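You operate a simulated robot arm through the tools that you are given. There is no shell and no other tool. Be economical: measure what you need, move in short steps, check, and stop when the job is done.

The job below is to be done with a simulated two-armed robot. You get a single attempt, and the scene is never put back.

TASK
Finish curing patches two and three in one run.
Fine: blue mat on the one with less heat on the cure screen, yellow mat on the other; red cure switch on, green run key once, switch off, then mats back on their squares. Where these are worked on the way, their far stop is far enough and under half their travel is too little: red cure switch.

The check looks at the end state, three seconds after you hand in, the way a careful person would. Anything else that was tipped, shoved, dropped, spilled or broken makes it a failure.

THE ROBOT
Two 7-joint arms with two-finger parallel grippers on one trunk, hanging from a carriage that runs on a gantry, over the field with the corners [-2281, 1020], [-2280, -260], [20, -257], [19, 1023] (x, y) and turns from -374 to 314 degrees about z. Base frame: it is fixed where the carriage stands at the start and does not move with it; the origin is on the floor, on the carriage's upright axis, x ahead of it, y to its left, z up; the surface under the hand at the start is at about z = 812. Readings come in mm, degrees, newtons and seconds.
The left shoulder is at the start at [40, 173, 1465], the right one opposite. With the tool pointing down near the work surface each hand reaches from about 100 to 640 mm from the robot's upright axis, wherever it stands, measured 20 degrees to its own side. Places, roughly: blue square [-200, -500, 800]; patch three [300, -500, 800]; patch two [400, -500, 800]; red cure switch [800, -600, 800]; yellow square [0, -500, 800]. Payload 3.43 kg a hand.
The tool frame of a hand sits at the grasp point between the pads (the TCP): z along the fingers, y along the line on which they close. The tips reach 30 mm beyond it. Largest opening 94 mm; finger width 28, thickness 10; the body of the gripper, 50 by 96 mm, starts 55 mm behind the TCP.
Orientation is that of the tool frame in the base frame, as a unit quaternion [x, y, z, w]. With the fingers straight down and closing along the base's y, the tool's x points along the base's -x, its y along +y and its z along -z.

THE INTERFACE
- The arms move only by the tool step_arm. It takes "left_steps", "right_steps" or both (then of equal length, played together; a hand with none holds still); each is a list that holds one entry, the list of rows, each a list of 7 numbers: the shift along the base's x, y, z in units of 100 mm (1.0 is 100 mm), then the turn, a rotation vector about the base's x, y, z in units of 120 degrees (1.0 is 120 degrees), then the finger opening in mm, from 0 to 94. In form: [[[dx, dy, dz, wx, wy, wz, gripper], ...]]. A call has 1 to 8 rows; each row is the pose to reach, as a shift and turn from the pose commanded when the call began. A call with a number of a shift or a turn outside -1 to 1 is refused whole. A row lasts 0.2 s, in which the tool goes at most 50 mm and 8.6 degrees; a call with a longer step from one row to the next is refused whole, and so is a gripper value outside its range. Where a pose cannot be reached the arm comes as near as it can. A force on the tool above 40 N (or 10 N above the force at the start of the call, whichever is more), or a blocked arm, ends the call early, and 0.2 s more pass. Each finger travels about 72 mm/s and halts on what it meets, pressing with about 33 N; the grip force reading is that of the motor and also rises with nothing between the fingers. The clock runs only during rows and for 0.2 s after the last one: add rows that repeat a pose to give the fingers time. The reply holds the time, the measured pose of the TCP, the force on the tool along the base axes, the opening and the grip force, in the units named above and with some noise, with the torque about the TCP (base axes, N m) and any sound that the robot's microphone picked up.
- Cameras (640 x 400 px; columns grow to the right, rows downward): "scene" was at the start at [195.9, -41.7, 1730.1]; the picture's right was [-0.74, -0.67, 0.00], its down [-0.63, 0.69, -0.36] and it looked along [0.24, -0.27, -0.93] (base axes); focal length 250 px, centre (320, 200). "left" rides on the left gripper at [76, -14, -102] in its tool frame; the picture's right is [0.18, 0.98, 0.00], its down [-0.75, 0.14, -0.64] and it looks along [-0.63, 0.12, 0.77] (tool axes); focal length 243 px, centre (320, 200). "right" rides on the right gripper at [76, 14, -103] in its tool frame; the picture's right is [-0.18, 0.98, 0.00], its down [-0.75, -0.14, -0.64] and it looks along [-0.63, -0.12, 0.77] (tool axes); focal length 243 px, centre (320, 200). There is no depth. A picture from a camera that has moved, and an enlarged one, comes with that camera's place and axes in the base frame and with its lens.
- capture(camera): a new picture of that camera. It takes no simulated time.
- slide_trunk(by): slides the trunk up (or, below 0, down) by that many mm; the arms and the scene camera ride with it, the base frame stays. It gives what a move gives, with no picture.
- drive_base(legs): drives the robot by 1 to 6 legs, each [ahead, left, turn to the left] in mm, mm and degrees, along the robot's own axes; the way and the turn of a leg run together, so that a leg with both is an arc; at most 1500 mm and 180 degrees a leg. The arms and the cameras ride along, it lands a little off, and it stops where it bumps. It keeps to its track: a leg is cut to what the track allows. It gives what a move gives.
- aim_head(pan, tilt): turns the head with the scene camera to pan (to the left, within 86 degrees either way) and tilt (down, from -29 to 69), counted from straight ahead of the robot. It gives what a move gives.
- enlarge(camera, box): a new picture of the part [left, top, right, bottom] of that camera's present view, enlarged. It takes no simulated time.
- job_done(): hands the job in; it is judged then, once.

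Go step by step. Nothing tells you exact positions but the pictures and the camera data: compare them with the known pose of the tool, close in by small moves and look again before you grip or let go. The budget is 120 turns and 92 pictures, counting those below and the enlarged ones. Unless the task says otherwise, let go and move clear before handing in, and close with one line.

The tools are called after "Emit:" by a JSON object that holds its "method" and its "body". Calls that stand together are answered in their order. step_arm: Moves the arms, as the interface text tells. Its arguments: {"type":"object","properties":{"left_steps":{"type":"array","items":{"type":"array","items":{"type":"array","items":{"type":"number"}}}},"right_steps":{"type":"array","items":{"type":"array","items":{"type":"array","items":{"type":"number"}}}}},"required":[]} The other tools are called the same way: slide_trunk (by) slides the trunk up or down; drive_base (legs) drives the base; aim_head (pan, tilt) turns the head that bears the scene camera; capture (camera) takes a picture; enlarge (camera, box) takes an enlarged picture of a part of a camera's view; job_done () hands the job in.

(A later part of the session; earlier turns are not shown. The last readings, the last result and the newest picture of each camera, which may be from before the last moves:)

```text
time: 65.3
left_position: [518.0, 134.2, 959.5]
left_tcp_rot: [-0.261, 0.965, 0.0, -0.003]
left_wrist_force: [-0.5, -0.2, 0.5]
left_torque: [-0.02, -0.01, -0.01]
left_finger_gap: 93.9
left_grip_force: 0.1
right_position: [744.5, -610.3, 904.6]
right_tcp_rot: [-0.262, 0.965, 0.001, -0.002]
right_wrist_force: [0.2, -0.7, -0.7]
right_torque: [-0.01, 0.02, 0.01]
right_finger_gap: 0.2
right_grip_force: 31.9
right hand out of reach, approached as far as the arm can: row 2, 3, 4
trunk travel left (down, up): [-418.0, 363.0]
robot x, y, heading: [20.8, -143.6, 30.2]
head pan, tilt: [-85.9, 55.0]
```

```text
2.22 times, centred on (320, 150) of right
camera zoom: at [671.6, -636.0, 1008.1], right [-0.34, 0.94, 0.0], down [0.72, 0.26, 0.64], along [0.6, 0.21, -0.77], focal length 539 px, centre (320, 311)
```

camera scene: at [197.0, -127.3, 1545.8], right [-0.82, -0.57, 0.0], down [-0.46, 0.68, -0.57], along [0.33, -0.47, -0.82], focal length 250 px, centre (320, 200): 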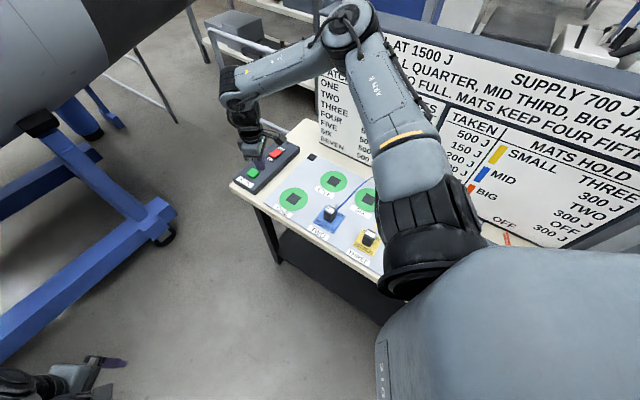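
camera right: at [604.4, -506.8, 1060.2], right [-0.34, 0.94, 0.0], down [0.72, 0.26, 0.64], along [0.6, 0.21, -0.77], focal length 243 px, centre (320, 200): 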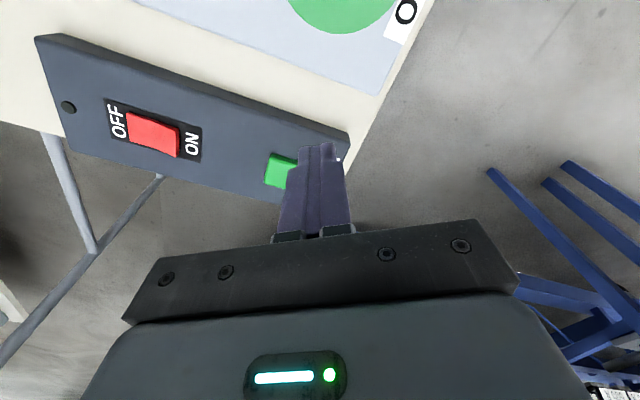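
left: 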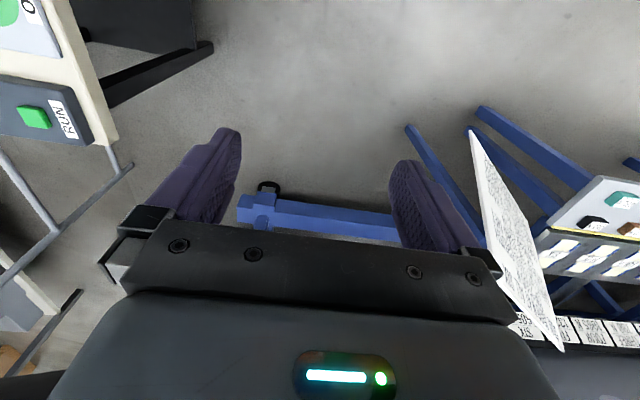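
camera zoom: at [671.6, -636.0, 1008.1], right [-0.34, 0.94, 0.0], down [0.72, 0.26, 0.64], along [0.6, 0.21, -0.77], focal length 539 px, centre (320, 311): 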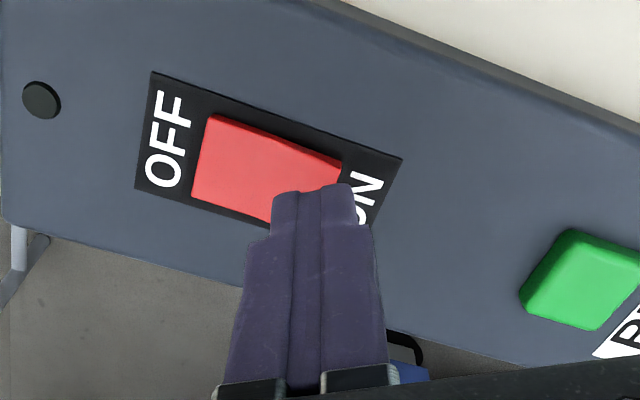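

Just out of reach; I'll raise the hand and bring the carriage 80 mm nearer the bench.

Emit:
{"method": "step_arm", "body": {"right_steps": [[[0, 0.1, 0.4, 0, 0, 0, 0], [0, 0.5, 0.4, 0, 0, 0, 0], [0, 0.8, 0.4, 0, 0, 0, 0]]]}}

Emit:
{"method": "drive_base", "body": {"legs": [[-40, -69, 0]]}}

```text
time: 66.2
left_position: [518.0, 133.8, 960.0]
left_tcp_rot: [-0.261, 0.965, 0.001, -0.003]
left_wrist_force: [-0.1, 0.7, 0.3]
left_torque: [0.03, 0.04, 0.0]
left_finger_gap: 94.1
left_grip_force: 0.1
right_position: [743.1, -531.0, 944.8]
right_tcp_rot: [-0.261, 0.965, 0.0, -0.002]
right_wrist_force: [-0.1, -0.6, 0.4]
right_torque: [-0.02, 0.0, -0.02]
right_finger_gap: 0.2
right_grip_force: 32.8
trunk travel left (down, up): [-418.0, 363.0]
robot x, y, heading: [17.7, -145.8, 30.4]
head pan, tilt: [-85.9, 55.0]
```

```text
time: 67.2
left_position: [518.2, 54.0, 959.9]
left_tcp_rot: [-0.263, 0.965, 0.001, -0.003]
left_wrist_force: [-0.4, 0.1, -0.2]
left_torque: [0.0, 0.0, 0.01]
left_finger_gap: 94.2
left_grip_force: 0.0
right_position: [745.2, -610.7, 945.3]
right_tcp_rot: [-0.263, 0.965, -0.001, -0.004]
right_wrist_force: [-1.1, -0.3, 0.7]
right_torque: [0.03, 0.04, 0.02]
right_finger_gap: 0.0
right_grip_force: 33.2
trunk travel left (down, up): [-418.0, 363.0]
robot x, y, heading: [22.1, -228.1, 30.4]
head pan, tilt: [-85.9, 55.0]
```

Emit:
{"method": "step_arm", "body": {"right_steps": [[[0.04, -0.03, -0.2, 0, 0, 0, 0], [0.04, -0.03, -0.4, 0, 0, 0, 0], [0.04, -0.03, -0.5, 0, 0, 0, 0], [0.04, -0.03, -0.5, 0, 0, 0, 0]]]}}

Emit:
{"method": "enlarge", "body": {"camera": "right", "box": [200, 60, 440, 240]}}

```text
time: 68.2
left_position: [519.3, 55.0, 959.3]
left_tcp_rot: [-0.263, 0.965, 0.0, -0.003]
left_wrist_force: [0.5, 0.9, 0.2]
left_torque: [-0.01, 0.01, 0.03]
left_finger_gap: 93.7
left_grip_force: 0.1
right_position: [749.8, -612.2, 895.2]
right_tcp_rot: [-0.263, 0.965, -0.001, -0.004]
right_wrist_force: [-0.5, 0.0, 0.5]
right_torque: [-0.03, -0.02, 0.0]
right_finger_gap: 0.2
right_grip_force: 33.0
trunk travel left (down, up): [-418.0, 363.0]
robot x, y, heading: [19.9, -230.1, 30.6]
head pan, tilt: [-85.9, 55.0]
```

```text
2.22 times, centred on (320, 150) of right
camera zoom: at [677.8, -639.7, 998.9], right [-0.34, 0.94, 0.0], down [0.72, 0.26, 0.64], along [0.6, 0.22, -0.77], focal length 539 px, centre (320, 311)
```

zoom: 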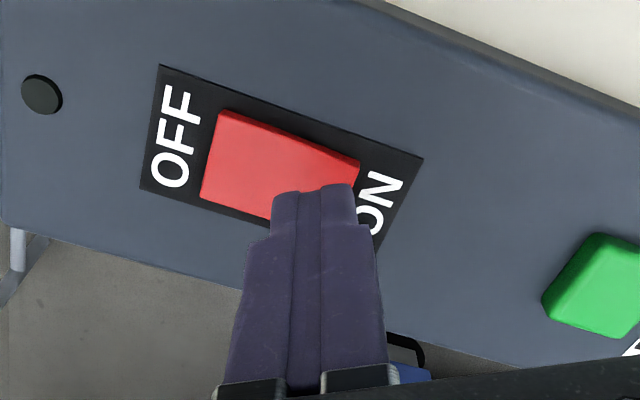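

Well placed on the ON half. Pressing down slowly.

Emit:
{"method": "step_arm", "body": {"right_steps": [[[-0.01, 0.03, -0.05, 0, 0, 0, 0], [-0.01, 0.03, -0.1, 0, 0, 0, 0], [-0.01, 0.03, -0.15, 0, 0, 0, 0], [-0.01, 0.03, -0.2, 0, 0, 0, 0], [-0.01, 0.03, -0.25, 0, 0, 0, 0], [-0.01, 0.03, -0.3, 0, 0, 0, 0], [-0.01, 0.03, -0.35, 0, 0, 0, 0]]]}}

Emit:
{"method": "enlarge", "body": {"camera": "right", "box": [200, 60, 440, 240]}}

```text
time: 69.8
left_position: [518.5, 54.9, 959.5]
left_tcp_rot: [-0.263, 0.965, 0.0, -0.003]
left_wrist_force: [0.0, -0.2, -0.1]
left_torque: [0.0, -0.02, -0.01]
left_finger_gap: 93.9
left_grip_force: 0.1
right_position: [738.3, -610.0, 876.9]
right_tcp_rot: [-0.263, 0.965, 0.0, -0.004]
right_wrist_force: [-0.3, 0.2, -0.7]
right_torque: [0.03, 0.0, -0.02]
right_finger_gap: 0.3
right_grip_force: 32.6
right hand out of reach, approached as far as the arm can: row 3, 4, 5, 6, 7
trunk travel left (down, up): [-418.0, 363.0]
robot x, y, heading: [22.9, -226.1, 30.7]
head pan, tilt: [-85.9, 55.0]
```

```text
2.22 times, centred on (320, 150) of right
camera zoom: at [667.6, -635.8, 980.9], right [-0.34, 0.94, 0.0], down [0.73, 0.26, 0.64], along [0.6, 0.22, -0.77], focal length 539 px, centre (320, 311)
```

zoom: 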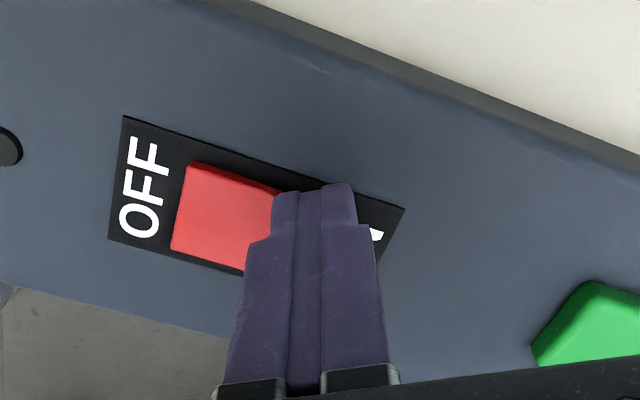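

Still just short of reach and I'd rather not lower the torso by the bench. I'll raise and tilt the tool outward 25°, which pulls the wrist nearer.

Emit:
{"method": "step_arm", "body": {"right_steps": [[[0, 0, 0.3, -0.026, -0.062, 0, 0], [0, 0, 0.5, -0.052, -0.125, 0, 0], [0, 0, 0.5, -0.081, -0.19, 0, 0], [0, 0, 0.5, -0.081, -0.19, 0, 0]]]}}

Emit:
{"method": "enlarge", "body": {"camera": "right", "box": [160, 60, 480, 260]}}

```text
time: 70.8
left_position: [518.6, 54.5, 959.2]
left_tcp_rot: [-0.262, 0.965, 0.0, -0.003]
left_wrist_force: [0.1, 0.5, -0.2]
left_torque: [-0.03, 0.0, 0.0]
left_finger_gap: 93.9
left_grip_force: 0.0
right_position: [738.2, -608.2, 925.2]
right_tcp_rot: [-0.256, 0.943, -0.134, 0.166]
right_wrist_force: [-0.2, -0.3, -0.1]
right_torque: [0.01, 0.02, 0.0]
right_finger_gap: 0.0
right_grip_force: 33.1
trunk travel left (down, up): [-418.0, 363.0]
robot x, y, heading: [20.7, -233.4, 30.2]
head pan, tilt: [-85.9, 55.0]
```

```text
2.00 times, centred on (320, 160) of right
camera zoom: at [632.4, -620.4, 997.0], right [-0.28, 0.92, -0.29], down [0.43, 0.39, 0.81], along [0.86, 0.11, -0.5], focal length 485 px, centre (320, 280)
```

zoom: 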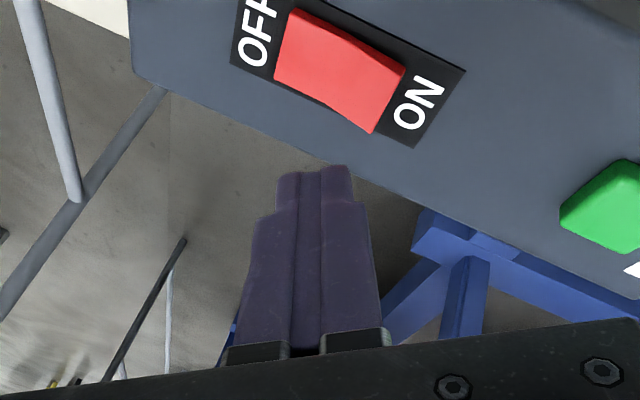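

Emit:
{"method": "step_arm", "body": {"right_steps": [[[0.13, -0.03, 0, 0, 0, 0, 0], [0.13, -0.03, -0.2, 0, 0, 0, 0], [0.13, -0.03, -0.35, 0, 0, 0, 0], [0.13, -0.03, -0.35, 0, 0, 0, 0]]]}}

Emit:
{"method": "enlarge", "body": {"camera": "right", "box": [160, 60, 480, 260]}}

Emit:
{"method": "enlarge", "body": {"camera": "scene", "box": [200, 60, 320, 200]}}

```text
time: 71.8
left_position: [519.2, 54.3, 959.5]
left_tcp_rot: [-0.263, 0.965, 0.001, -0.003]
left_wrist_force: [0.5, 0.7, -0.4]
left_torque: [-0.04, 0.0, 0.0]
left_finger_gap: 94.2
left_grip_force: 0.1
right_position: [750.8, -613.2, 889.0]
right_tcp_rot: [-0.257, 0.943, -0.135, 0.166]
right_wrist_force: [0.0, 0.8, 0.1]
right_torque: [-0.02, 0.01, 0.01]
right_finger_gap: 0.2
right_grip_force: 33.2
trunk travel left (down, up): [-418.0, 363.0]
robot x, y, heading: [15.3, -230.1, 30.3]
head pan, tilt: [-85.9, 55.0]
```

```text
2.00 times, centred on (320, 160) of right
camera zoom: at [645.0, -623.6, 960.8], right [-0.28, 0.92, -0.29], down [0.43, 0.39, 0.81], along [0.86, 0.11, -0.5], focal length 485 px, centre (320, 280)
```

zoom: 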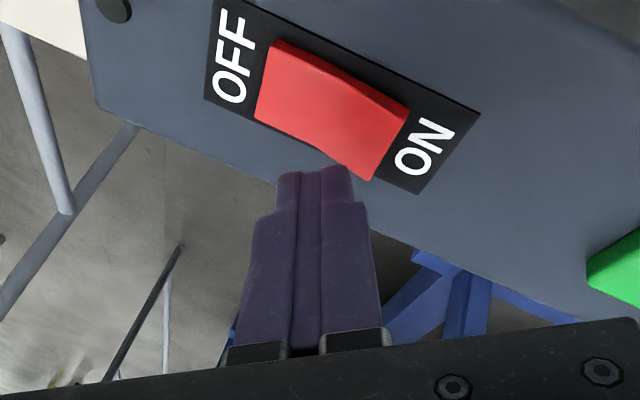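

```text
2.86 times, centred on (260, 130) of scene
camera zoom: at [197.4, -207.4, 1545.6], right [-0.82, -0.57, 0.0], down [-0.46, 0.67, -0.57], along [0.33, -0.47, -0.82], focal length 715 px, centre (491, 400)
```

zoom: 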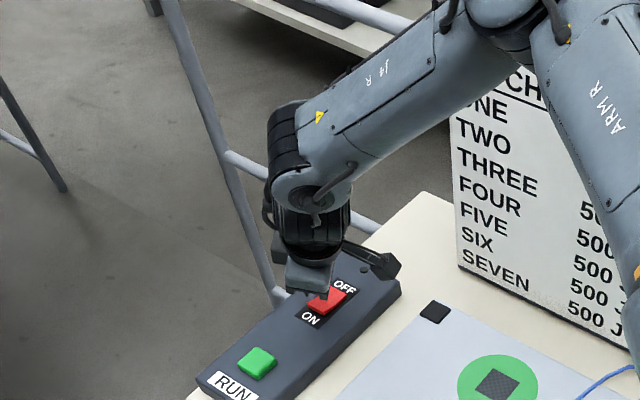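

Contact point lands on the ON half, about 9 mm in from its end. Pressing.

Emit:
{"method": "step_arm", "body": {"right_steps": [[[0, 0.02, -0.04, 0, 0, 0, 0], [0, 0.02, -0.08, 0, 0, 0, 0], [0, 0.02, -0.12, 0, 0, 0, 0], [0, 0.02, -0.16, 0, 0, 0, 0], [0, 0.02, -0.2, 0, 0, 0, 0], [0, 0.02, -0.24, 0, 0, 0, 0], [0, 0.02, -0.28, 0, 0, 0, 0], [0, 0.02, -0.32, 0, 0, 0, 0]]]}}

Emit:
{"method": "enlarge", "body": {"camera": "right", "box": [160, 60, 480, 260]}}

```text
time: 73.2
left_position: [517.5, 53.0, 958.3]
left_tcp_rot: [-0.262, 0.965, 0.0, -0.002]
left_wrist_force: [0.2, -0.2, -0.3]
left_torque: [-0.04, 0.02, 0.01]
left_finger_gap: 93.9
left_grip_force: 0.1
right_position: [753.3, -610.8, 870.1]
right_tcp_rot: [-0.256, 0.943, -0.134, 0.166]
right_wrist_force: [-13.3, -0.5, 24.0]
right_torque: [-0.1, 0.56, -0.08]
right_finger_gap: 0.1
right_grip_force: 32.4
trunk travel left (down, up): [-418.0, 363.0]
robot x, y, heading: [19.6, -229.5, 30.7]
head pan, tilt: [-85.9, 55.0]
heard: click
stopped in row 6 (right hand): the force on the tool passed its limit at 48 N (the readings are from after the stop); the commanded pose is now the measured one
```

```text
2.00 times, centred on (320, 160) of right
camera zoom: at [646.3, -622.1, 941.4], right [-0.28, 0.92, -0.29], down [0.43, 0.39, 0.82], along [0.86, 0.11, -0.5], focal length 485 px, centre (320, 280)
```

zoom: 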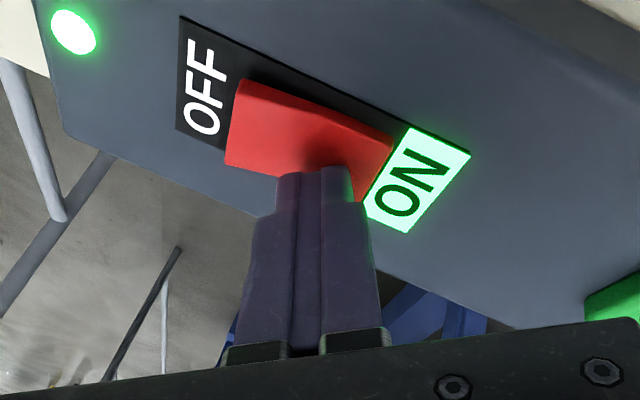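

The switch clicked and ON is lit. Now raise and move over the green key at about (750, -504).

Emit:
{"method": "step_arm", "body": {"right_steps": [[[0, 0, 0.3, 0, 0, 0, 0], [0, 0.3, 0.5, 0, 0, 0, 0], [0, 0.7, 0.5, 0, 0, 0, 0], [-0.03, 1, 0.5, 0, 0, 0, 0]]]}}

Emit:
{"method": "step_arm", "body": {"right_steps": [[[0, 0.07, -0.1, 0, 0, 0, 0], [0, 0.07, -0.25, 0, 0, 0, 0], [0, 0.07, -0.25, 0, 0, 0, 0]]]}}

Emit:
{"method": "enlarge", "body": {"camera": "right", "box": [160, 60, 480, 260]}}

```text
time: 74.2
left_position: [518.4, 53.0, 959.0]
left_tcp_rot: [-0.262, 0.965, 0.0, -0.003]
left_wrist_force: [0.4, 0.3, -0.6]
left_torque: [-0.04, 0.01, 0.01]
left_finger_gap: 94.1
left_grip_force: 0.0
right_position: [750.5, -507.7, 921.4]
right_tcp_rot: [-0.257, 0.943, -0.133, 0.166]
right_wrist_force: [0.1, -0.3, 0.0]
right_torque: [-0.07, 0.02, -0.03]
right_finger_gap: 0.0
right_grip_force: 33.1
trunk travel left (down, up): [-418.0, 363.0]
robot x, y, heading: [15.8, -227.2, 30.7]
head pan, tilt: [-85.9, 55.0]
```

```text
time: 75.0
left_position: [519.0, 54.4, 959.4]
left_tcp_rot: [-0.263, 0.965, 0.0, -0.003]
left_wrist_force: [0.8, 1.1, 0.6]
left_torque: [-0.01, 0.01, 0.02]
left_finger_gap: 93.9
left_grip_force: 0.2
right_position: [751.5, -502.3, 895.7]
right_tcp_rot: [-0.256, 0.943, -0.134, 0.167]
right_wrist_force: [0.4, 0.3, -0.8]
right_torque: [0.02, 0.02, 0.0]
right_finger_gap: 0.2
right_grip_force: 32.9
trunk travel left (down, up): [-418.0, 363.0]
robot x, y, heading: [19.6, -228.2, 30.5]
head pan, tilt: [-85.9, 55.0]
```

```text
2.00 times, centred on (320, 160) of right
camera zoom: at [645.3, -513.3, 966.9], right [-0.28, 0.92, -0.29], down [0.43, 0.39, 0.82], along [0.86, 0.11, -0.5], focal length 485 px, centre (320, 280)
```

zoom: 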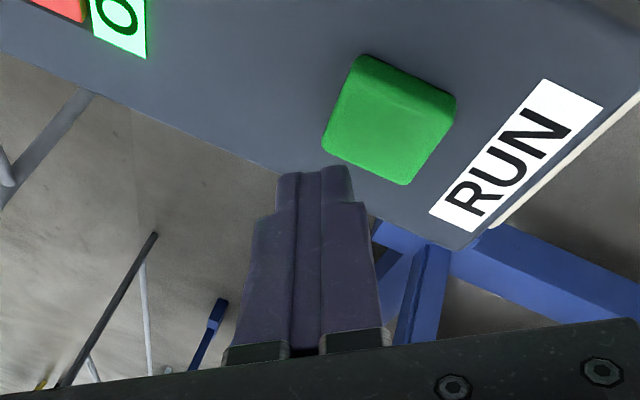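

Emit:
{"method": "step_arm", "body": {"right_steps": [[[-0.02, 0.05, -0.03, 0, 0, 0, 0], [-0.02, 0.05, -0.07, 0, 0, 0, 0], [-0.02, 0.05, -0.11, 0, 0, 0, 0], [-0.02, 0.05, -0.15, 0, 0, 0, 0], [-0.02, 0.05, -0.19, 0, 0, 0, 0], [-0.02, 0.05, -0.23, 0, 0, 0, 0], [-0.02, 0.05, -0.27, 0, 0, 0, 0], [-0.02, 0.05, -0.31, 0, 0, 0, 0]]]}}

Emit:
{"method": "enlarge", "body": {"camera": "right", "box": [160, 60, 480, 260]}}

```text
time: 76.9
left_position: [518.4, 52.4, 958.6]
left_tcp_rot: [-0.262, 0.965, -0.002, -0.002]
left_wrist_force: [-0.3, -0.9, -0.5]
left_torque: [-0.01, 0.0, 0.01]
left_finger_gap: 94.1
left_grip_force: 0.2
right_position: [749.6, -496.5, 868.7]
right_tcp_rot: [-0.256, 0.943, -0.134, 0.169]
right_wrist_force: [-12.2, -0.5, 26.4]
right_torque: [-0.11, 0.44, -0.01]
right_finger_gap: 0.1
right_grip_force: 33.4
trunk travel left (down, up): [-418.0, 363.0]
robot x, y, heading: [20.0, -228.0, 30.5]
head pan, tilt: [-85.9, 55.0]
heard: click
stopped in row 8 (right hand): the force on the tool passed its limit at 40 N (the readings are from after the stop); the commanded pose is now the measured one
```

```text
2.00 times, centred on (320, 160) of right
camera zoom: at [643.2, -508.5, 938.0], right [-0.28, 0.92, -0.29], down [0.42, 0.39, 0.82], along [0.86, 0.11, -0.5], focal length 485 px, centre (320, 280)
```

zoom: 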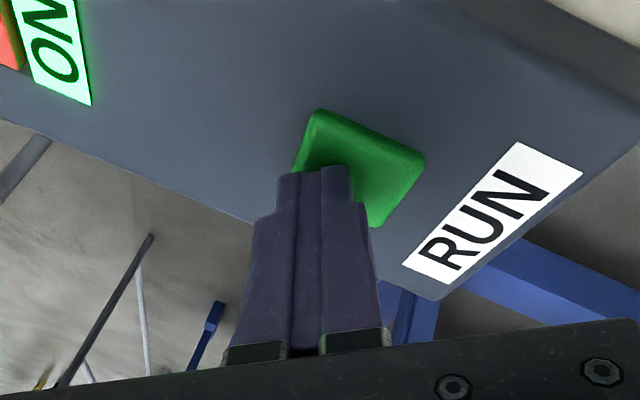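

Clicked once. I'll lift straight off and check the cure screen and patches for the effect.

Emit:
{"method": "step_arm", "body": {"right_steps": [[[0, 0, 0.2, 0, 0, 0, 0], [0, 0, 0.5, 0, 0, 0, 0], [0, 0, 0.6, 0, 0, 0, 0]]]}}

Emit:
{"method": "aim_head", "body": {"pan": -86, "tilt": 40}}

Emit:
{"method": "capture", "body": {"camera": "scene"}}

```text
time: 77.7
left_position: [517.6, 53.5, 959.0]
left_tcp_rot: [-0.262, 0.965, 0.0, -0.003]
left_wrist_force: [-0.7, -0.7, 0.5]
left_torque: [-0.01, 0.01, 0.02]
left_finger_gap: 93.7
left_grip_force: 0.1
right_position: [749.0, -497.1, 925.0]
right_tcp_rot: [-0.257, 0.943, -0.134, 0.167]
right_wrist_force: [-0.5, 0.7, -0.3]
right_torque: [-0.05, -0.02, 0.01]
right_finger_gap: 0.3
right_grip_force: 32.8
trunk travel left (down, up): [-418.0, 363.0]
robot x, y, heading: [19.9, -230.6, 30.7]
head pan, tilt: [-85.9, 55.0]
```

```text
time: 78.5
left_position: [517.6, 54.2, 959.2]
left_tcp_rot: [-0.262, 0.965, 0.0, -0.002]
left_wrist_force: [-0.5, -0.4, -0.4]
left_torque: [0.0, 0.02, -0.04]
left_finger_gap: 94.0
left_grip_force: 0.0
right_position: [750.2, -497.0, 924.8]
right_tcp_rot: [-0.256, 0.943, -0.133, 0.168]
right_wrist_force: [0.1, 0.4, 0.3]
right_torque: [0.02, -0.01, -0.01]
right_finger_gap: 0.0
right_grip_force: 32.6
trunk travel left (down, up): [-418.0, 363.0]
robot x, y, heading: [22.1, -227.2, 30.3]
head pan, tilt: [-85.9, 40.0]
```

```text
23 pictures are left
camera scene: at [204.2, -218.0, 1566.2], right [-0.82, -0.57, 0.0], down [-0.36, 0.53, -0.77], along [0.43, -0.63, -0.64], focal length 250 px, centre (320, 200)
```

scene: 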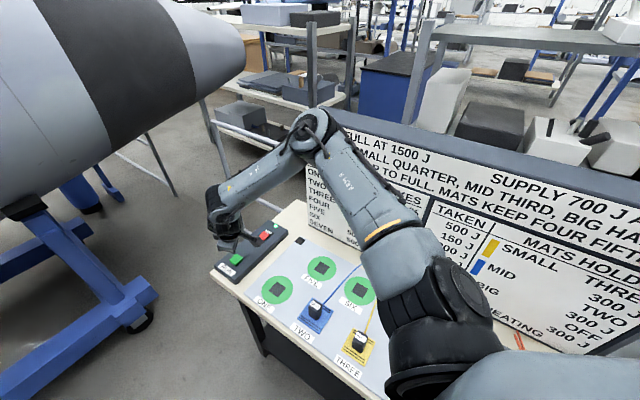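

The screen says HEATING; I'll wait a few seconds for the run to finish (pictures are getting scarce).

Emit:
{"method": "step_arm", "body": {"right_steps": [[[0, 0, 0, 0, 0, 0, 0], [0, 0, 0, 0, 0, 0, 0], [0, 0, 0, 0, 0, 0, 0], [0, 0, 0, 0, 0, 0, 0], [0, 0, 0, 0, 0, 0, 0], [0, 0, 0, 0, 0, 0, 0], [0, 0, 0, 0, 0, 0, 0], [0, 0, 0, 0, 0, 0, 0]]]}}

Emit:
{"method": "step_arm", "body": {"right_steps": [[[0, 0, 0, 0, 0, 0, 0], [0, 0, 0, 0, 0, 0, 0], [0, 0, 0, 0, 0, 0, 0], [0, 0, 0, 0, 0, 0, 0], [0, 0, 0, 0, 0, 0, 0], [0, 0, 0, 0, 0, 0, 0], [0, 0, 0, 0, 0, 0, 0], [0, 0, 0, 0, 0, 0, 0]]]}}

Emit:
{"method": "enlarge", "body": {"camera": "scene", "box": [400, 180, 640, 360]}}

```text
time: 80.3
left_position: [518.2, 54.5, 960.1]
left_tcp_rot: [-0.262, 0.965, 0.0, -0.003]
left_wrist_force: [0.2, -1.1, -0.1]
left_torque: [0.03, 0.0, -0.03]
left_finger_gap: 93.9
left_grip_force: 0.1
right_position: [749.8, -497.2, 925.0]
right_tcp_rot: [-0.256, 0.943, -0.133, 0.167]
right_wrist_force: [-0.9, 1.1, 0.4]
right_torque: [0.01, -0.01, -0.01]
right_finger_gap: 0.0
right_grip_force: 32.5
trunk travel left (down, up): [-418.0, 363.0]
robot x, y, heading: [18.4, -230.0, 30.3]
head pan, tilt: [-85.9, 40.0]
```

```text
time: 82.1
left_position: [518.1, 54.2, 959.5]
left_tcp_rot: [-0.262, 0.965, 0.001, -0.003]
left_wrist_force: [-0.4, 0.6, -0.1]
left_torque: [-0.04, -0.02, 0.01]
left_finger_gap: 94.0
left_grip_force: 0.0
right_position: [748.8, -497.7, 925.3]
right_tcp_rot: [-0.256, 0.943, -0.133, 0.167]
right_wrist_force: [0.4, -1.3, -0.3]
right_torque: [0.0, -0.01, -0.02]
right_finger_gap: 0.0
right_grip_force: 33.0
trunk travel left (down, up): [-418.0, 363.0]
robot x, y, heading: [23.7, -228.2, 30.6]
head pan, tilt: [-85.9, 40.0]
```

```text
2.22 times, centred on (520, 270) of scene
camera zoom: at [204.2, -218.0, 1566.3], right [-0.82, -0.57, 0.0], down [-0.36, 0.53, -0.77], along [0.43, -0.63, -0.64], focal length 556 px, centre (-124, 44)
```

zoom: 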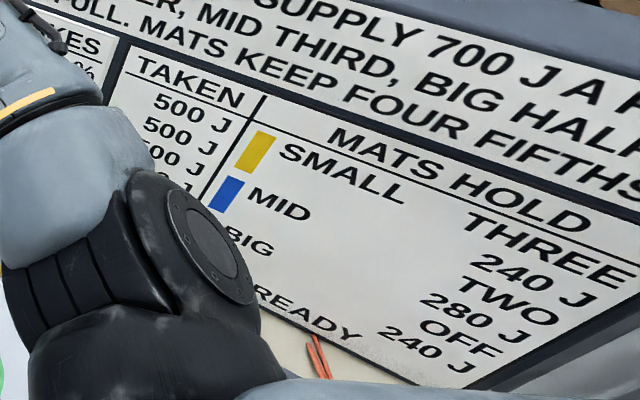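

Both patches now read 500 J and the screen says READY. Moving to the OFF end of the rocker.

Emit:
{"method": "step_arm", "body": {"right_steps": [[[0, -0.35, 0, 0, 0, 0, 0], [0, -0.7, 0, 0, 0, 0, 0], [0, -1, 0, 0, 0, 0, 0]]]}}

Emit:
{"method": "step_arm", "body": {"right_steps": [[[0, -0.39, 0, 0, 0, 0, 0], [0, -0.39, -0.2, 0, 0, 0, 0], [0, -0.39, -0.35, 0, 0, 0, 0], [0, -0.39, -0.35, 0, 0, 0, 0]]]}}

Emit:
{"method": "enlarge", "body": {"camera": "right", "box": [160, 60, 480, 260]}}

```text
time: 82.9
left_position: [518.3, 53.8, 959.7]
left_tcp_rot: [-0.263, 0.965, 0.0, -0.003]
left_wrist_force: [0.2, 0.1, -0.1]
left_torque: [-0.02, -0.02, 0.0]
left_finger_gap: 93.9
left_grip_force: 0.0
right_position: [748.7, -596.5, 926.2]
right_tcp_rot: [-0.257, 0.942, -0.133, 0.168]
right_wrist_force: [0.6, -0.2, 1.4]
right_torque: [0.02, -0.03, 0.05]
right_finger_gap: 0.0
right_grip_force: 33.0
trunk travel left (down, up): [-418.0, 363.0]
robot x, y, heading: [18.0, -226.9, 30.5]
head pan, tilt: [-85.9, 40.0]
```

```text
time: 83.9
left_position: [518.4, 54.7, 959.3]
left_tcp_rot: [-0.262, 0.965, 0.0, -0.003]
left_wrist_force: [-0.1, -0.3, -0.2]
left_torque: [0.03, 0.0, 0.0]
left_finger_gap: 93.9
left_grip_force: 0.0
right_position: [749.2, -635.8, 891.0]
right_tcp_rot: [-0.256, 0.943, -0.132, 0.168]
right_wrist_force: [-0.6, 0.0, 0.2]
right_torque: [-0.02, 0.01, 0.0]
right_finger_gap: 0.0
right_grip_force: 32.8
trunk travel left (down, up): [-418.0, 363.0]
robot x, y, heading: [18.9, -226.4, 30.4]
head pan, tilt: [-85.9, 40.0]
```

```text
2.00 times, centred on (320, 160) of right
camera zoom: at [642.4, -647.0, 961.2], right [-0.28, 0.92, -0.28], down [0.43, 0.39, 0.82], along [0.86, 0.11, -0.5], focal length 485 px, centre (320, 280)
```

zoom: 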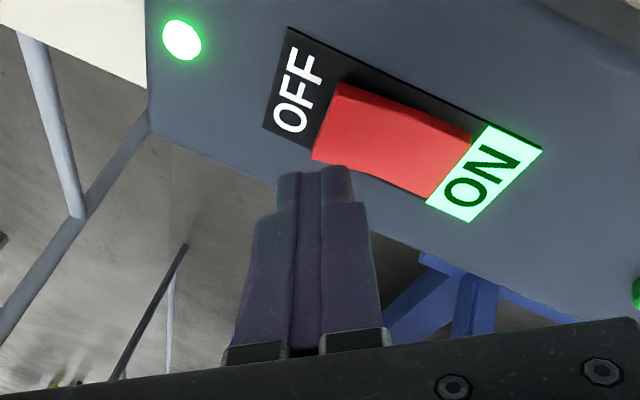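

Emit:
{"method": "step_arm", "body": {"right_steps": [[[0, -0.02, -0.04, 0, 0, 0, 0], [0, -0.02, -0.08, 0, 0, 0, 0], [0, -0.02, -0.12, 0, 0, 0, 0], [0, -0.02, -0.16, 0, 0, 0, 0], [0, -0.02, -0.2, 0, 0, 0, 0], [0, -0.02, -0.24, 0, 0, 0, 0], [0, -0.02, -0.28, 0, 0, 0, 0]]]}}

Emit:
{"method": "step_arm", "body": {"right_steps": [[[0, 0, 0.2, 0, 0, 0, 0], [0, 0, 0.5, 0, 0, 0, 0], [0, 0.3, 0.7, 0, 0, 0, 0]]]}}

Emit:
{"method": "enlarge", "body": {"camera": "right", "box": [160, 0, 480, 200]}}

```text
time: 85.3
left_position: [518.4, 52.3, 960.1]
left_tcp_rot: [-0.262, 0.965, 0.0, -0.003]
left_wrist_force: [-0.3, 0.6, 0.0]
left_torque: [-0.01, 0.01, 0.02]
left_finger_gap: 93.9
left_grip_force: 0.1
right_position: [749.3, -637.3, 869.8]
right_tcp_rot: [-0.257, 0.942, -0.133, 0.168]
right_wrist_force: [-13.3, 0.3, 22.6]
right_torque: [-0.07, 0.54, -0.09]
right_finger_gap: 0.0
right_grip_force: 33.0
trunk travel left (down, up): [-418.0, 363.0]
robot x, y, heading: [22.8, -231.1, 30.3]
head pan, tilt: [-85.9, 40.0]
heard: click
stopped in row 7 (right hand): the force on the tool passed its limit at 50 N (the readings are from after the stop); the commanded pose is now the measured one
```

```text
time: 86.1
left_position: [519.0, 55.6, 960.4]
left_tcp_rot: [-0.262, 0.965, 0.0, -0.003]
left_wrist_force: [0.9, 0.7, 0.0]
left_torque: [-0.01, -0.03, -0.03]
left_finger_gap: 94.1
left_grip_force: 0.0
right_position: [750.6, -604.7, 938.6]
right_tcp_rot: [-0.256, 0.943, -0.132, 0.168]
right_wrist_force: [-0.7, 0.1, -0.2]
right_torque: [0.0, -0.01, -0.02]
right_finger_gap: 0.1
right_grip_force: 33.4
trunk travel left (down, up): [-418.0, 363.0]
robot x, y, heading: [20.7, -230.7, 30.4]
head pan, tilt: [-85.9, 40.0]
```

```text
2.00 times, centred on (320, 100) of right
camera zoom: at [642.8, -617.3, 1008.9], right [-0.28, 0.92, -0.28], down [0.43, 0.38, 0.82], along [0.86, 0.11, -0.5], focal length 485 px, centre (320, 400)
```

zoom: 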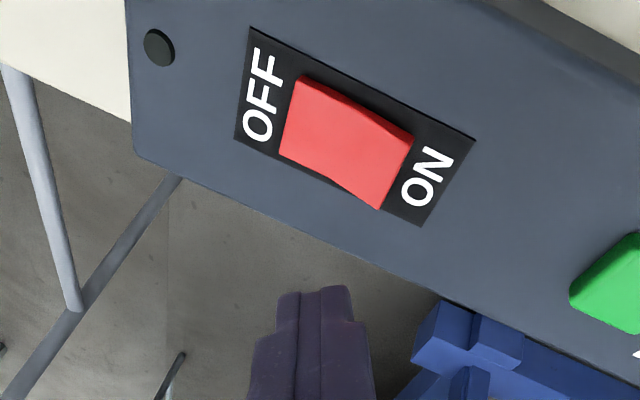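

Switch is OFF (lamp dark). Now retreat: untilt, retract, trunk back up, and drive back to the earlier station.

Emit:
{"method": "step_arm", "body": {"right_steps": [[[-0.3, 0, 0.1, 0.027, 0.063, 0, 0], [-0.6, 0, 0.2, 0.054, 0.127, 0, 0], [-1, 0.1, 0.2, 0.081, 0.19, 0, 0]]]}}

Emit:
{"method": "step_arm", "body": {"right_steps": [[[-0.4, 0, 0, 0, 0, 0, 0], [-0.8, 0.1, 0, 0, 0, 0, 0], [-1, 0.3, 0, 0, 0, 0, 0]]]}}

Emit:
{"method": "step_arm", "body": {"right_steps": [[[-0.3, 0.2, 0, 0, 0, 0, 20], [-0.6, 0.45, 0, 0, 0, 0, 40], [-0.65, 0.45, 0, 0, 0, 0, 70]]]}}

Emit:
{"method": "drive_base", "body": {"legs": [[40, 69, 0]]}}

Emit:
{"method": "slide_trunk", "body": {"by": 200}}

Emit:
{"method": "drive_base", "body": {"legs": [[61, 120, 0], [0, 0, -30]]}}

```text
time: 86.9
left_position: [517.4, 53.6, 959.3]
left_tcp_rot: [-0.262, 0.965, -0.001, -0.003]
left_wrist_force: [0.9, -0.7, -0.7]
left_torque: [-0.03, 0.03, 0.02]
left_finger_gap: 93.9
left_grip_force: 0.0
right_position: [645.5, -595.2, 959.6]
right_tcp_rot: [-0.263, 0.965, 0.002, -0.001]
right_wrist_force: [0.4, 0.4, -0.3]
right_torque: [0.02, -0.01, -0.01]
right_finger_gap: 0.0
right_grip_force: 32.5
trunk travel left (down, up): [-418.0, 363.0]
robot x, y, heading: [17.5, -227.9, 30.6]
head pan, tilt: [-85.9, 40.0]
```

```text
time: 87.7
left_position: [518.8, 53.3, 959.8]
left_tcp_rot: [-0.261, 0.965, 0.0, -0.003]
left_wrist_force: [0.3, 0.1, 0.1]
left_torque: [0.0, 0.0, -0.01]
left_finger_gap: 94.0
left_grip_force: 0.0
right_position: [547.8, -568.8, 958.9]
right_tcp_rot: [-0.261, 0.965, 0.001, 0.001]
right_wrist_force: [-0.3, -0.1, -0.2]
right_torque: [0.03, 0.0, -0.03]
right_finger_gap: 0.0
right_grip_force: 32.7
trunk travel left (down, up): [-418.0, 363.0]
robot x, y, heading: [17.7, -230.6, 30.5]
head pan, tilt: [-85.9, 40.0]
```

```text
time: 88.5
left_position: [518.9, 53.6, 959.5]
left_tcp_rot: [-0.262, 0.965, 0.0, -0.002]
left_wrist_force: [0.1, 0.3, -0.9]
left_torque: [0.02, 0.03, 0.02]
left_finger_gap: 93.8
left_grip_force: 0.0
right_position: [483.5, -520.6, 958.8]
right_tcp_rot: [-0.263, 0.965, 0.001, 0.0]
right_wrist_force: [0.8, -0.1, 0.4]
right_torque: [-0.02, -0.03, 0.01]
right_finger_gap: 70.2
right_grip_force: 0.1
trunk travel left (down, up): [-418.0, 363.0]
robot x, y, heading: [18.8, -228.3, 30.4]
head pan, tilt: [-85.9, 40.0]
```

```text
time: 89.6
left_position: [516.0, 132.4, 959.9]
left_tcp_rot: [-0.263, 0.965, -0.001, -0.004]
left_wrist_force: [-0.6, 0.1, 0.6]
left_torque: [-0.01, -0.01, -0.01]
left_finger_gap: 94.1
left_grip_force: 0.1
right_position: [483.4, -441.0, 957.8]
right_tcp_rot: [-0.263, 0.965, 0.001, -0.001]
right_wrist_force: [0.3, -0.3, -0.4]
right_torque: [-0.01, 0.0, -0.03]
right_finger_gap: 69.9
right_grip_force: 0.0
trunk travel left (down, up): [-418.0, 363.0]
robot x, y, heading: [18.4, -148.7, 30.5]
head pan, tilt: [-85.9, 40.0]
```

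```text
time: 91.8
left_position: [516.7, 133.6, 1158.7]
left_tcp_rot: [-0.263, 0.965, 0.0, -0.003]
left_wrist_force: [-0.3, -0.3, 0.9]
left_torque: [0.01, -0.06, 0.02]
left_finger_gap: 94.1
left_grip_force: 0.0
right_position: [482.7, -440.9, 1158.1]
right_tcp_rot: [-0.263, 0.965, 0.002, 0.0]
right_wrist_force: [0.6, -0.3, -0.6]
right_torque: [0.0, 0.03, 0.01]
right_finger_gap: 70.1
right_grip_force: 0.0
trunk travel left (down, up): [-618.0, 163.0]
robot x, y, heading: [17.2, -151.6, 30.5]
head pan, tilt: [-85.9, 40.0]
```

```text
time: 94.5
left_position: [583.4, -15.7, 1158.8]
left_tcp_rot: [-0.004, 1.0, 0.002, -0.003]
left_wrist_force: [0.7, 0.4, 0.5]
left_torque: [0.0, 0.03, -0.03]
left_finger_gap: 94.2
left_grip_force: 0.0
right_position: [267.2, -497.2, 1157.6]
right_tcp_rot: [-0.005, 1.0, 0.001, 0.0]
right_wrist_force: [0.1, -0.2, 0.9]
right_torque: [0.04, 0.01, 0.01]
right_finger_gap: 70.0
right_grip_force: 0.0
trunk travel left (down, up): [-618.0, 163.0]
robot x, y, heading: [11.5, -11.6, 0.6]
head pan, tilt: [-85.9, 40.0]
```

Back over THREE. Descending to pick up the yellow mat first (placed last).

Emit:
{"method": "step_arm", "body": {"right_steps": [[[0.03, -0.02, -0.4, 0, 0, 0, 70], [0.04, -0.02, -0.8, 0, 0, 0, 70], [0.04, -0.02, -1, 0, 0, 0, 70]]]}}

Emit:
{"method": "step_arm", "body": {"right_steps": [[[0, 0, -0.4, 0, 0, 0, 70], [0, 0, -0.8, 0, 0, 0, 70], [0, 0, -1, 0, 0, 0, 70], [0, 0, -1, 0, 0, 0, 70]]]}}

Emit:
{"method": "capture", "body": {"camera": "right"}}

```text
time: 95.3
left_position: [583.4, -15.8, 1159.7]
left_tcp_rot: [-0.005, 1.0, 0.001, -0.003]
left_wrist_force: [-0.5, 0.6, -0.5]
left_torque: [0.01, -0.01, -0.01]
left_finger_gap: 94.1
left_grip_force: 0.0
right_position: [272.5, -502.0, 1058.8]
right_tcp_rot: [-0.005, 1.0, 0.0, 0.001]
right_wrist_force: [0.3, -0.8, -0.4]
right_torque: [-0.03, 0.0, -0.01]
right_finger_gap: 70.2
right_grip_force: 0.0
trunk travel left (down, up): [-618.0, 163.0]
robot x, y, heading: [8.2, -10.2, 0.6]
head pan, tilt: [-85.9, 40.0]
```

```text
time: 96.3
left_position: [583.1, -16.7, 1160.0]
left_tcp_rot: [-0.005, 1.0, 0.001, -0.002]
left_wrist_force: [0.4, -0.3, 0.3]
left_torque: [0.02, -0.04, 0.02]
left_finger_gap: 93.9
left_grip_force: 0.0
right_position: [272.0, -500.0, 955.4]
right_tcp_rot: [-0.006, 1.0, 0.001, 0.0]
right_wrist_force: [0.0, 0.1, -0.6]
right_torque: [-0.02, 0.04, 0.0]
right_finger_gap: 69.9
right_grip_force: 0.0
trunk travel left (down, up): [-618.0, 163.0]
robot x, y, heading: [11.7, -13.6, 0.7]
head pan, tilt: [-85.9, 40.0]
```

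```text
19 pictures are left
camera right: at [197.2, -487.5, 1059.4], right [0.17, 0.98, 0.0], down [0.75, -0.13, 0.64], along [0.63, -0.11, -0.77], focal length 243 px, centre (320, 200)
```

right: 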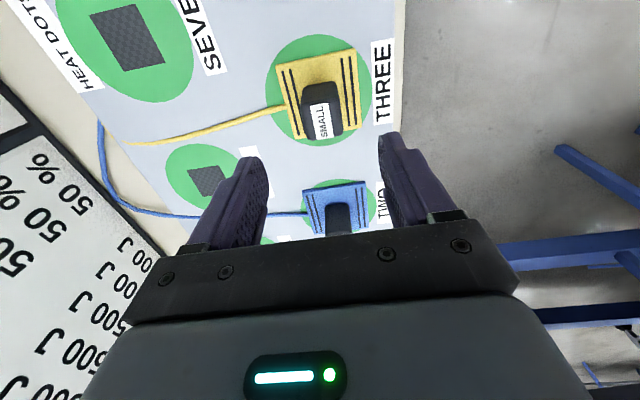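

Both patches are fully green. Gripping the yellow mat.

Emit:
{"method": "step_arm", "body": {"right_steps": [[[0, 0, -0.4, 0, 0, 0, 70], [0, 0, -0.75, 0, 0, 0, 70], [0, 0, -0.95, 0, 0, 0, 70], [0, 0, -1, 0, 0, 0, 70], [0, 0, -1, 0, 0, 0, 70]]]}}

Emit:
{"method": "step_arm", "body": {"right_steps": [[[0, 0, -0.01, 0, 0, 0, 50], [0, 0, -0.01, 0, 0, 0, 20], [0, 0, -0.01, 0, 0, 0, 5], [0, 0, -0.01, 0, 0, 0, 0], [0, 0, -0.01, 0, 0, 0, 0], [0, 0, -0.01, 0, 0, 0, 0]]]}}

Emit:
{"method": "step_arm", "body": {"right_steps": [[[0, 0, 0.06, 0, 0, 0, 0], [0, 0, 0.12, 0, 0, 0, 0], [0, 0, 0.18, 0, 0, 0, 0], [0, 0, 0.24, 0, 0, 0, 0], [0, 0, 0.4, 0, 0, 0, 0], [0, 0, 0.7, 0, 0, 0, 0], [0, 0, 1.0, 0, 0, 0, 0]]]}}

```text
time: 97.5
left_position: [582.8, -15.8, 1158.7]
left_tcp_rot: [-0.005, 1.0, 0.001, -0.003]
left_wrist_force: [-0.4, 0.2, 0.7]
left_torque: [-0.05, -0.03, 0.01]
left_finger_gap: 94.0
left_grip_force: 0.0
right_position: [272.5, -501.3, 856.5]
right_tcp_rot: [-0.005, 1.0, 0.001, 0.0]
right_wrist_force: [-0.2, -1.0, 1.0]
right_torque: [0.01, -0.01, -0.02]
right_finger_gap: 70.1
right_grip_force: 0.3
trunk travel left (down, up): [-618.0, 163.0]
robot x, y, heading: [8.8, -13.4, 0.6]
head pan, tilt: [-85.9, 40.0]
```

```text
time: 99.0
left_position: [582.6, -16.2, 1158.8]
left_tcp_rot: [-0.005, 1.0, 0.001, -0.003]
left_wrist_force: [-0.5, -0.7, -0.2]
left_torque: [0.02, 0.01, -0.01]
left_finger_gap: 93.9
left_grip_force: 0.0
right_position: [271.7, -500.0, 857.1]
right_tcp_rot: [-0.006, 1.0, 0.001, 0.001]
right_wrist_force: [1.1, 3.8, 4.9]
right_torque: [-0.01, -0.04, -0.01]
right_finger_gap: 35.8
right_grip_force: 33.1
trunk travel left (down, up): [-618.0, 163.0]
robot x, y, heading: [11.1, -12.1, 0.5]
head pan, tilt: [-85.9, 40.0]
```

```text
time: 100.5
left_position: [583.3, -17.0, 1159.3]
left_tcp_rot: [-0.004, 1.0, 0.0, -0.003]
left_wrist_force: [0.3, -0.2, -0.5]
left_torque: [-0.01, -0.01, 0.0]
left_finger_gap: 94.1
left_grip_force: 0.0
right_position: [271.4, -500.6, 957.7]
right_tcp_rot: [-0.006, 1.0, 0.001, 0.0]
right_wrist_force: [0.2, 0.1, -1.4]
right_torque: [0.0, -0.02, 0.05]
right_finger_gap: 36.1
right_grip_force: 33.1
trunk travel left (down, up): [-618.0, 163.0]
robot x, y, heading: [10.7, -16.0, 0.7]
head pan, tilt: [-85.9, 40.0]
```

Yellow held. Drive back and bring it over its square.

Emit:
{"method": "drive_base", "body": {"legs": [[-220, 0, 0]]}}

Emit:
{"method": "step_arm", "body": {"right_steps": [[[-0.4, 0, 0, 0, 0, 0, 0], [-0.8, 0, 0, 0, 0, 0, 0], [-0.93, -0.03, 0, 0, 0, 0, 0], [-0.93, -0.03, -0.4, 0, 0, 0, 0], [-0.93, -0.03, -0.7, 0, 0, 0, 0], [-0.93, -0.03, -0.7, 0, 0, 0, 0]]]}}

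Emit:
{"method": "capture", "body": {"camera": "right"}}

```text
time: 102.3
left_position: [359.2, -21.9, 1159.4]
left_tcp_rot: [-0.002, 1.0, 0.002, -0.003]
left_wrist_force: [-0.2, 0.0, 0.8]
left_torque: [0.01, -0.01, 0.03]
left_finger_gap: 94.1
left_grip_force: 0.1
right_position: [43.4, -503.3, 958.4]
right_tcp_rot: [-0.003, 1.0, 0.0, -0.001]
right_wrist_force: [-0.7, -0.1, -1.3]
right_torque: [0.01, 0.0, -0.01]
right_finger_gap: 35.8
right_grip_force: 33.3
trunk travel left (down, up): [-618.0, 163.0]
robot x, y, heading: [-212.9, -14.9, 0.1]
head pan, tilt: [-85.9, 40.0]
```

```text
time: 103.7
left_position: [359.3, -22.5, 1159.0]
left_tcp_rot: [-0.002, 1.0, 0.0, -0.004]
left_wrist_force: [-0.7, -0.3, -0.1]
left_torque: [0.04, 0.03, 0.0]
left_finger_gap: 94.1
left_grip_force: 0.0
right_position: [-48.3, -505.1, 889.0]
right_tcp_rot: [-0.003, 1.0, 0.001, 0.001]
right_wrist_force: [-0.7, -0.3, -1.9]
right_torque: [-0.01, 0.02, -0.02]
right_finger_gap: 36.0
right_grip_force: 33.0
trunk travel left (down, up): [-618.0, 163.0]
robot x, y, heading: [-212.6, -13.2, 0.4]
head pan, tilt: [-85.9, 40.0]
```

```text
18 pictures are left
camera right: at [-123.1, -492.3, 992.2], right [0.18, 0.98, 0.0], down [0.75, -0.14, 0.64], along [0.63, -0.11, -0.77], focal length 243 px, centre (320, 200)
```

right: 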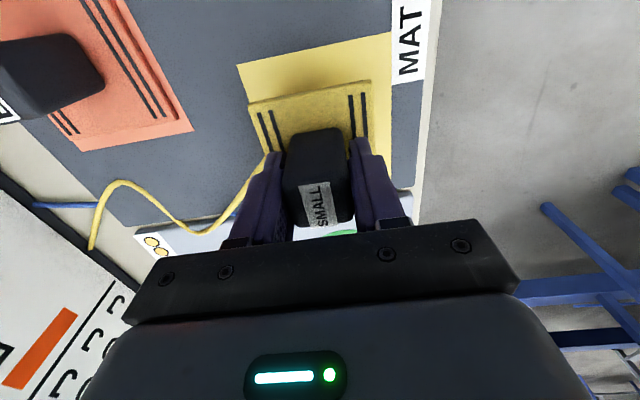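

Emit:
{"method": "step_arm", "body": {"right_steps": [[[0.06, 0.01, -0.1, 0, 0, 0, 0], [0.06, 0.01, -0.2, 0, 0, 0, 0], [0.06, 0.01, -0.28, 0, 0, 0, 0], [0.06, 0.01, -0.31, 0, 0, 0, 0]]]}}

Emit:
{"method": "capture", "body": {"camera": "right"}}

```text
time: 104.7
left_position: [360.1, -20.3, 1159.1]
left_tcp_rot: [-0.002, 1.0, 0.001, -0.002]
left_wrist_force: [0.6, -0.3, 0.1]
left_torque: [0.06, 0.0, 0.02]
left_finger_gap: 94.1
left_grip_force: 0.0
right_position: [-42.3, -505.9, 857.1]
right_tcp_rot: [-0.003, 1.0, 0.001, 0.001]
right_wrist_force: [-0.1, -0.3, -2.1]
right_torque: [-0.03, -0.01, 0.04]
right_finger_gap: 36.0
right_grip_force: 33.4
trunk travel left (down, up): [-618.0, 163.0]
robot x, y, heading: [-211.9, -10.5, 0.2]
head pan, tilt: [-85.9, 40.0]
```

```text
17 pictures are left
camera right: at [-117.8, -491.7, 960.5], right [0.18, 0.98, 0.0], down [0.75, -0.14, 0.64], along [0.63, -0.11, -0.77], focal length 243 px, centre (320, 200)
```

right: 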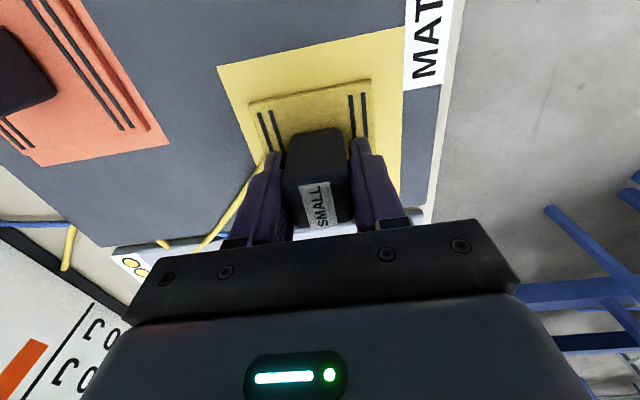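

Centred on the yellow square. Setting down and releasing.

Emit:
{"method": "step_arm", "body": {"right_steps": [[[0, 0, -0.015, 0, 0, 0, 0], [0, 0, -0.015, 0, 0, 0, 40], [0, 0, -0.015, 0, 0, 0, 60], [0, 0, 0.1, 0, 0, 0, 70], [0, 0, 0.4, 0, 0, 0, 70], [0, 0, 0.8, 0, 0, 0, 70], [0, 0, 1, 0, 0, 0, 70]]]}}

Emit:
{"method": "drive_base", "body": {"legs": [[224, 0, 0]]}}

Emit:
{"method": "step_arm", "body": {"right_steps": [[[0.4, 0, 0, 0, 0, 0, 70], [0.8, 0, 0, 0, 0, 0, 70], [1, 0, 0, 0, 0, 0, 70]]]}}

Emit:
{"method": "step_arm", "body": {"right_steps": [[[0.4, 0, 0, 0, 0, 0, 70], [0.8, 0, 0, 0, 0, 0, 70], [1, 0, 0, 0, 0, 0, 70]]]}}

```text
time: 106.3
left_position: [359.3, -21.9, 1159.2]
left_tcp_rot: [-0.002, 1.0, 0.0, -0.002]
left_wrist_force: [-0.3, -0.2, 0.3]
left_torque: [0.01, -0.01, 0.02]
left_finger_gap: 93.9
left_grip_force: 0.1
right_position: [-42.3, -504.5, 955.2]
right_tcp_rot: [-0.002, 1.0, 0.001, 0.0]
right_wrist_force: [-0.6, 0.0, 0.4]
right_torque: [0.02, -0.01, 0.03]
right_finger_gap: 69.8
right_grip_force: 0.1
trunk travel left (down, up): [-618.0, 163.0]
robot x, y, heading: [-210.4, -13.7, 0.3]
head pan, tilt: [-85.9, 40.0]
```

```text
time: 108.0
left_position: [579.2, -19.0, 1160.1]
left_tcp_rot: [-0.002, 1.0, 0.0, -0.003]
left_wrist_force: [-0.3, 0.6, 0.1]
left_torque: [0.0, 0.05, 0.0]
left_finger_gap: 94.0
left_grip_force: 0.0
right_position: [180.2, -502.3, 954.0]
right_tcp_rot: [-0.004, 1.0, 0.001, 0.0]
right_wrist_force: [0.3, -0.2, -0.7]
right_torque: [0.03, 0.0, -0.01]
right_finger_gap: 69.9
right_grip_force: 0.0
trunk travel left (down, up): [-618.0, 163.0]
robot x, y, heading: [6.6, -12.2, 0.5]
head pan, tilt: [-85.9, 40.0]
```

```text
time: 108.8
left_position: [579.8, -18.4, 1159.6]
left_tcp_rot: [-0.003, 1.0, 0.001, -0.002]
left_wrist_force: [0.2, -0.2, -0.7]
left_torque: [-0.03, 0.03, -0.04]
left_finger_gap: 93.8
left_grip_force: 0.1
right_position: [278.7, -501.4, 955.0]
right_tcp_rot: [-0.003, 1.0, 0.001, 0.0]
right_wrist_force: [0.4, -0.4, 0.4]
right_torque: [-0.02, -0.01, -0.03]
right_finger_gap: 69.9
right_grip_force: 0.0
trunk travel left (down, up): [-618.0, 163.0]
robot x, y, heading: [6.9, -12.3, 0.4]
head pan, tilt: [-85.9, 40.0]
```

```text
time: 109.5
left_position: [578.3, -19.3, 1158.6]
left_tcp_rot: [-0.003, 1.0, 0.001, -0.002]
left_wrist_force: [0.1, 0.1, -0.1]
left_torque: [0.03, -0.01, 0.01]
left_finger_gap: 93.8
left_grip_force: 0.0
right_position: [380.4, -503.2, 955.5]
right_tcp_rot: [-0.003, 1.0, 0.001, 0.0]
right_wrist_force: [-0.6, -0.1, 0.1]
right_torque: [-0.02, 0.03, -0.02]
right_finger_gap: 70.0
right_grip_force: 0.1
trunk travel left (down, up): [-618.0, 163.0]
robot x, y, heading: [8.1, -10.5, 0.4]
head pan, tilt: [-85.9, 40.0]
```

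Now over to the blue handle at (416.5, -502); check once before descending.

Emit:
{"method": "step_arm", "body": {"right_steps": [[[0.37, 0, 0, 0, 0, 0, 70], [0.37, 0, -0.2, 0, 0, 0, 70], [0.37, 0, -0.2, 0, 0, 0, 70]]]}}

Emit:
{"method": "capture", "body": {"camera": "right"}}

```text
time: 110.3
left_position: [579.5, -19.5, 1159.7]
left_tcp_rot: [-0.002, 1.0, 0.001, -0.003]
left_wrist_force: [-0.4, 0.1, 0.6]
left_torque: [0.01, 0.02, -0.01]
left_finger_gap: 93.8
left_grip_force: 0.1
right_position: [416.3, -501.5, 932.0]
right_tcp_rot: [-0.003, 1.0, 0.001, 0.001]
right_wrist_force: [0.1, 0.5, 0.3]
right_torque: [0.01, -0.02, -0.01]
right_finger_gap: 70.1
right_grip_force: 0.0
trunk travel left (down, up): [-618.0, 163.0]
robot x, y, heading: [8.0, -10.1, 0.5]
head pan, tilt: [-85.9, 40.0]
```

```text
16 pictures are left
camera right: at [340.9, -487.9, 1036.5], right [0.18, 0.98, 0.0], down [0.75, -0.14, 0.64], along [0.63, -0.11, -0.77], focal length 243 px, centre (320, 200)
```

right: 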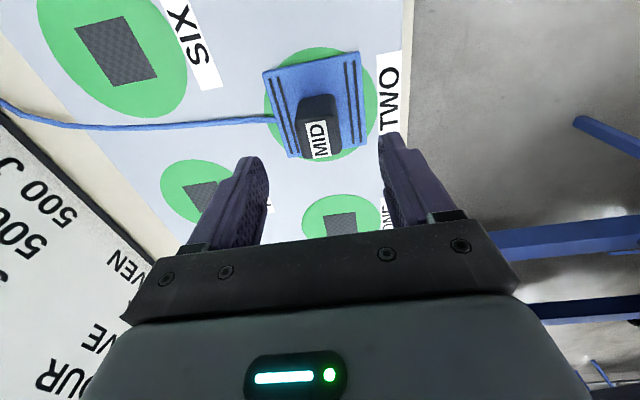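

Emit:
{"method": "step_arm", "body": {"right_steps": [[[0, 0, -0.4, 0, 0, 0, 70], [0, 0, -0.65, 0, 0, 0, 70], [0, 0, -0.78, 0, 0, 0, 70], [0, 0, -0.785, 0, 0, 0, 70], [0, 0, -0.785, 0, 0, 0, 70]]]}}

Emit:
{"method": "step_arm", "body": {"right_steps": [[[0, 0, 0, 0, 0, 0, 50], [0, 0, 0, 0, 0, 0, 20], [0, 0, 0, 0, 0, 0, 5], [0, 0, 0, 0, 0, 0, 0], [0, 0, 0, 0, 0, 0, 0], [0, 0, 0, 0, 0, 0, 0]]]}}

Emit:
{"method": "step_arm", "body": {"right_steps": [[[0, 0, 0.06, 0, 0, 0, 0], [0, 0, 0.12, 0, 0, 0, 0], [0, 0, 0.18, 0, 0, 0, 0], [0, 0, 0.24, 0, 0, 0, 0], [0, 0, 0.4, 0, 0, 0, 0], [0, 0, 0.7, 0, 0, 0, 0], [0, 0, 1.0, 0, 0, 0, 0]]]}}

```text
time: 111.5
left_position: [579.3, -19.8, 1160.9]
left_tcp_rot: [-0.003, 1.0, 0.001, -0.002]
left_wrist_force: [0.1, -0.9, -0.2]
left_torque: [0.02, 0.04, -0.01]
left_finger_gap: 94.1
left_grip_force: 0.0
right_position: [415.4, -502.4, 855.5]
right_tcp_rot: [-0.003, 1.0, 0.001, 0.0]
right_wrist_force: [-0.8, -0.2, -0.5]
right_torque: [0.01, 0.01, -0.01]
right_finger_gap: 70.0
right_grip_force: 0.0
trunk travel left (down, up): [-618.0, 163.0]
robot x, y, heading: [5.8, -16.5, 0.4]
head pan, tilt: [-85.9, 40.0]
```

```text
time: 113.0
left_position: [578.6, -17.8, 1159.1]
left_tcp_rot: [-0.002, 1.0, 0.0, -0.003]
left_wrist_force: [0.4, 0.5, -0.1]
left_torque: [0.01, 0.0, -0.04]
left_finger_gap: 94.0
left_grip_force: 0.0
right_position: [415.7, -502.4, 855.0]
right_tcp_rot: [-0.004, 1.0, 0.0, 0.0]
right_wrist_force: [0.9, 0.0, 0.0]
right_torque: [-0.03, 0.02, 0.03]
right_finger_gap: 36.1
right_grip_force: 32.3
trunk travel left (down, up): [-618.0, 163.0]
robot x, y, heading: [7.0, -13.1, 0.4]
head pan, tilt: [-85.9, 40.0]
```

```text
time: 114.5
left_position: [579.2, -19.0, 1160.2]
left_tcp_rot: [-0.003, 1.0, 0.001, -0.003]
left_wrist_force: [-0.3, -1.4, -0.3]
left_torque: [0.01, 0.0, 0.02]
left_finger_gap: 94.0
left_grip_force: 0.1
right_position: [416.1, -501.5, 957.3]
right_tcp_rot: [-0.003, 1.0, 0.001, 0.0]
right_wrist_force: [-0.6, 1.3, -1.6]
right_torque: [0.02, 0.03, 0.0]
right_finger_gap: 35.9
right_grip_force: 32.6
trunk travel left (down, up): [-618.0, 163.0]
robot x, y, heading: [7.6, -14.3, 0.4]
head pan, tilt: [-85.9, 40.0]
```

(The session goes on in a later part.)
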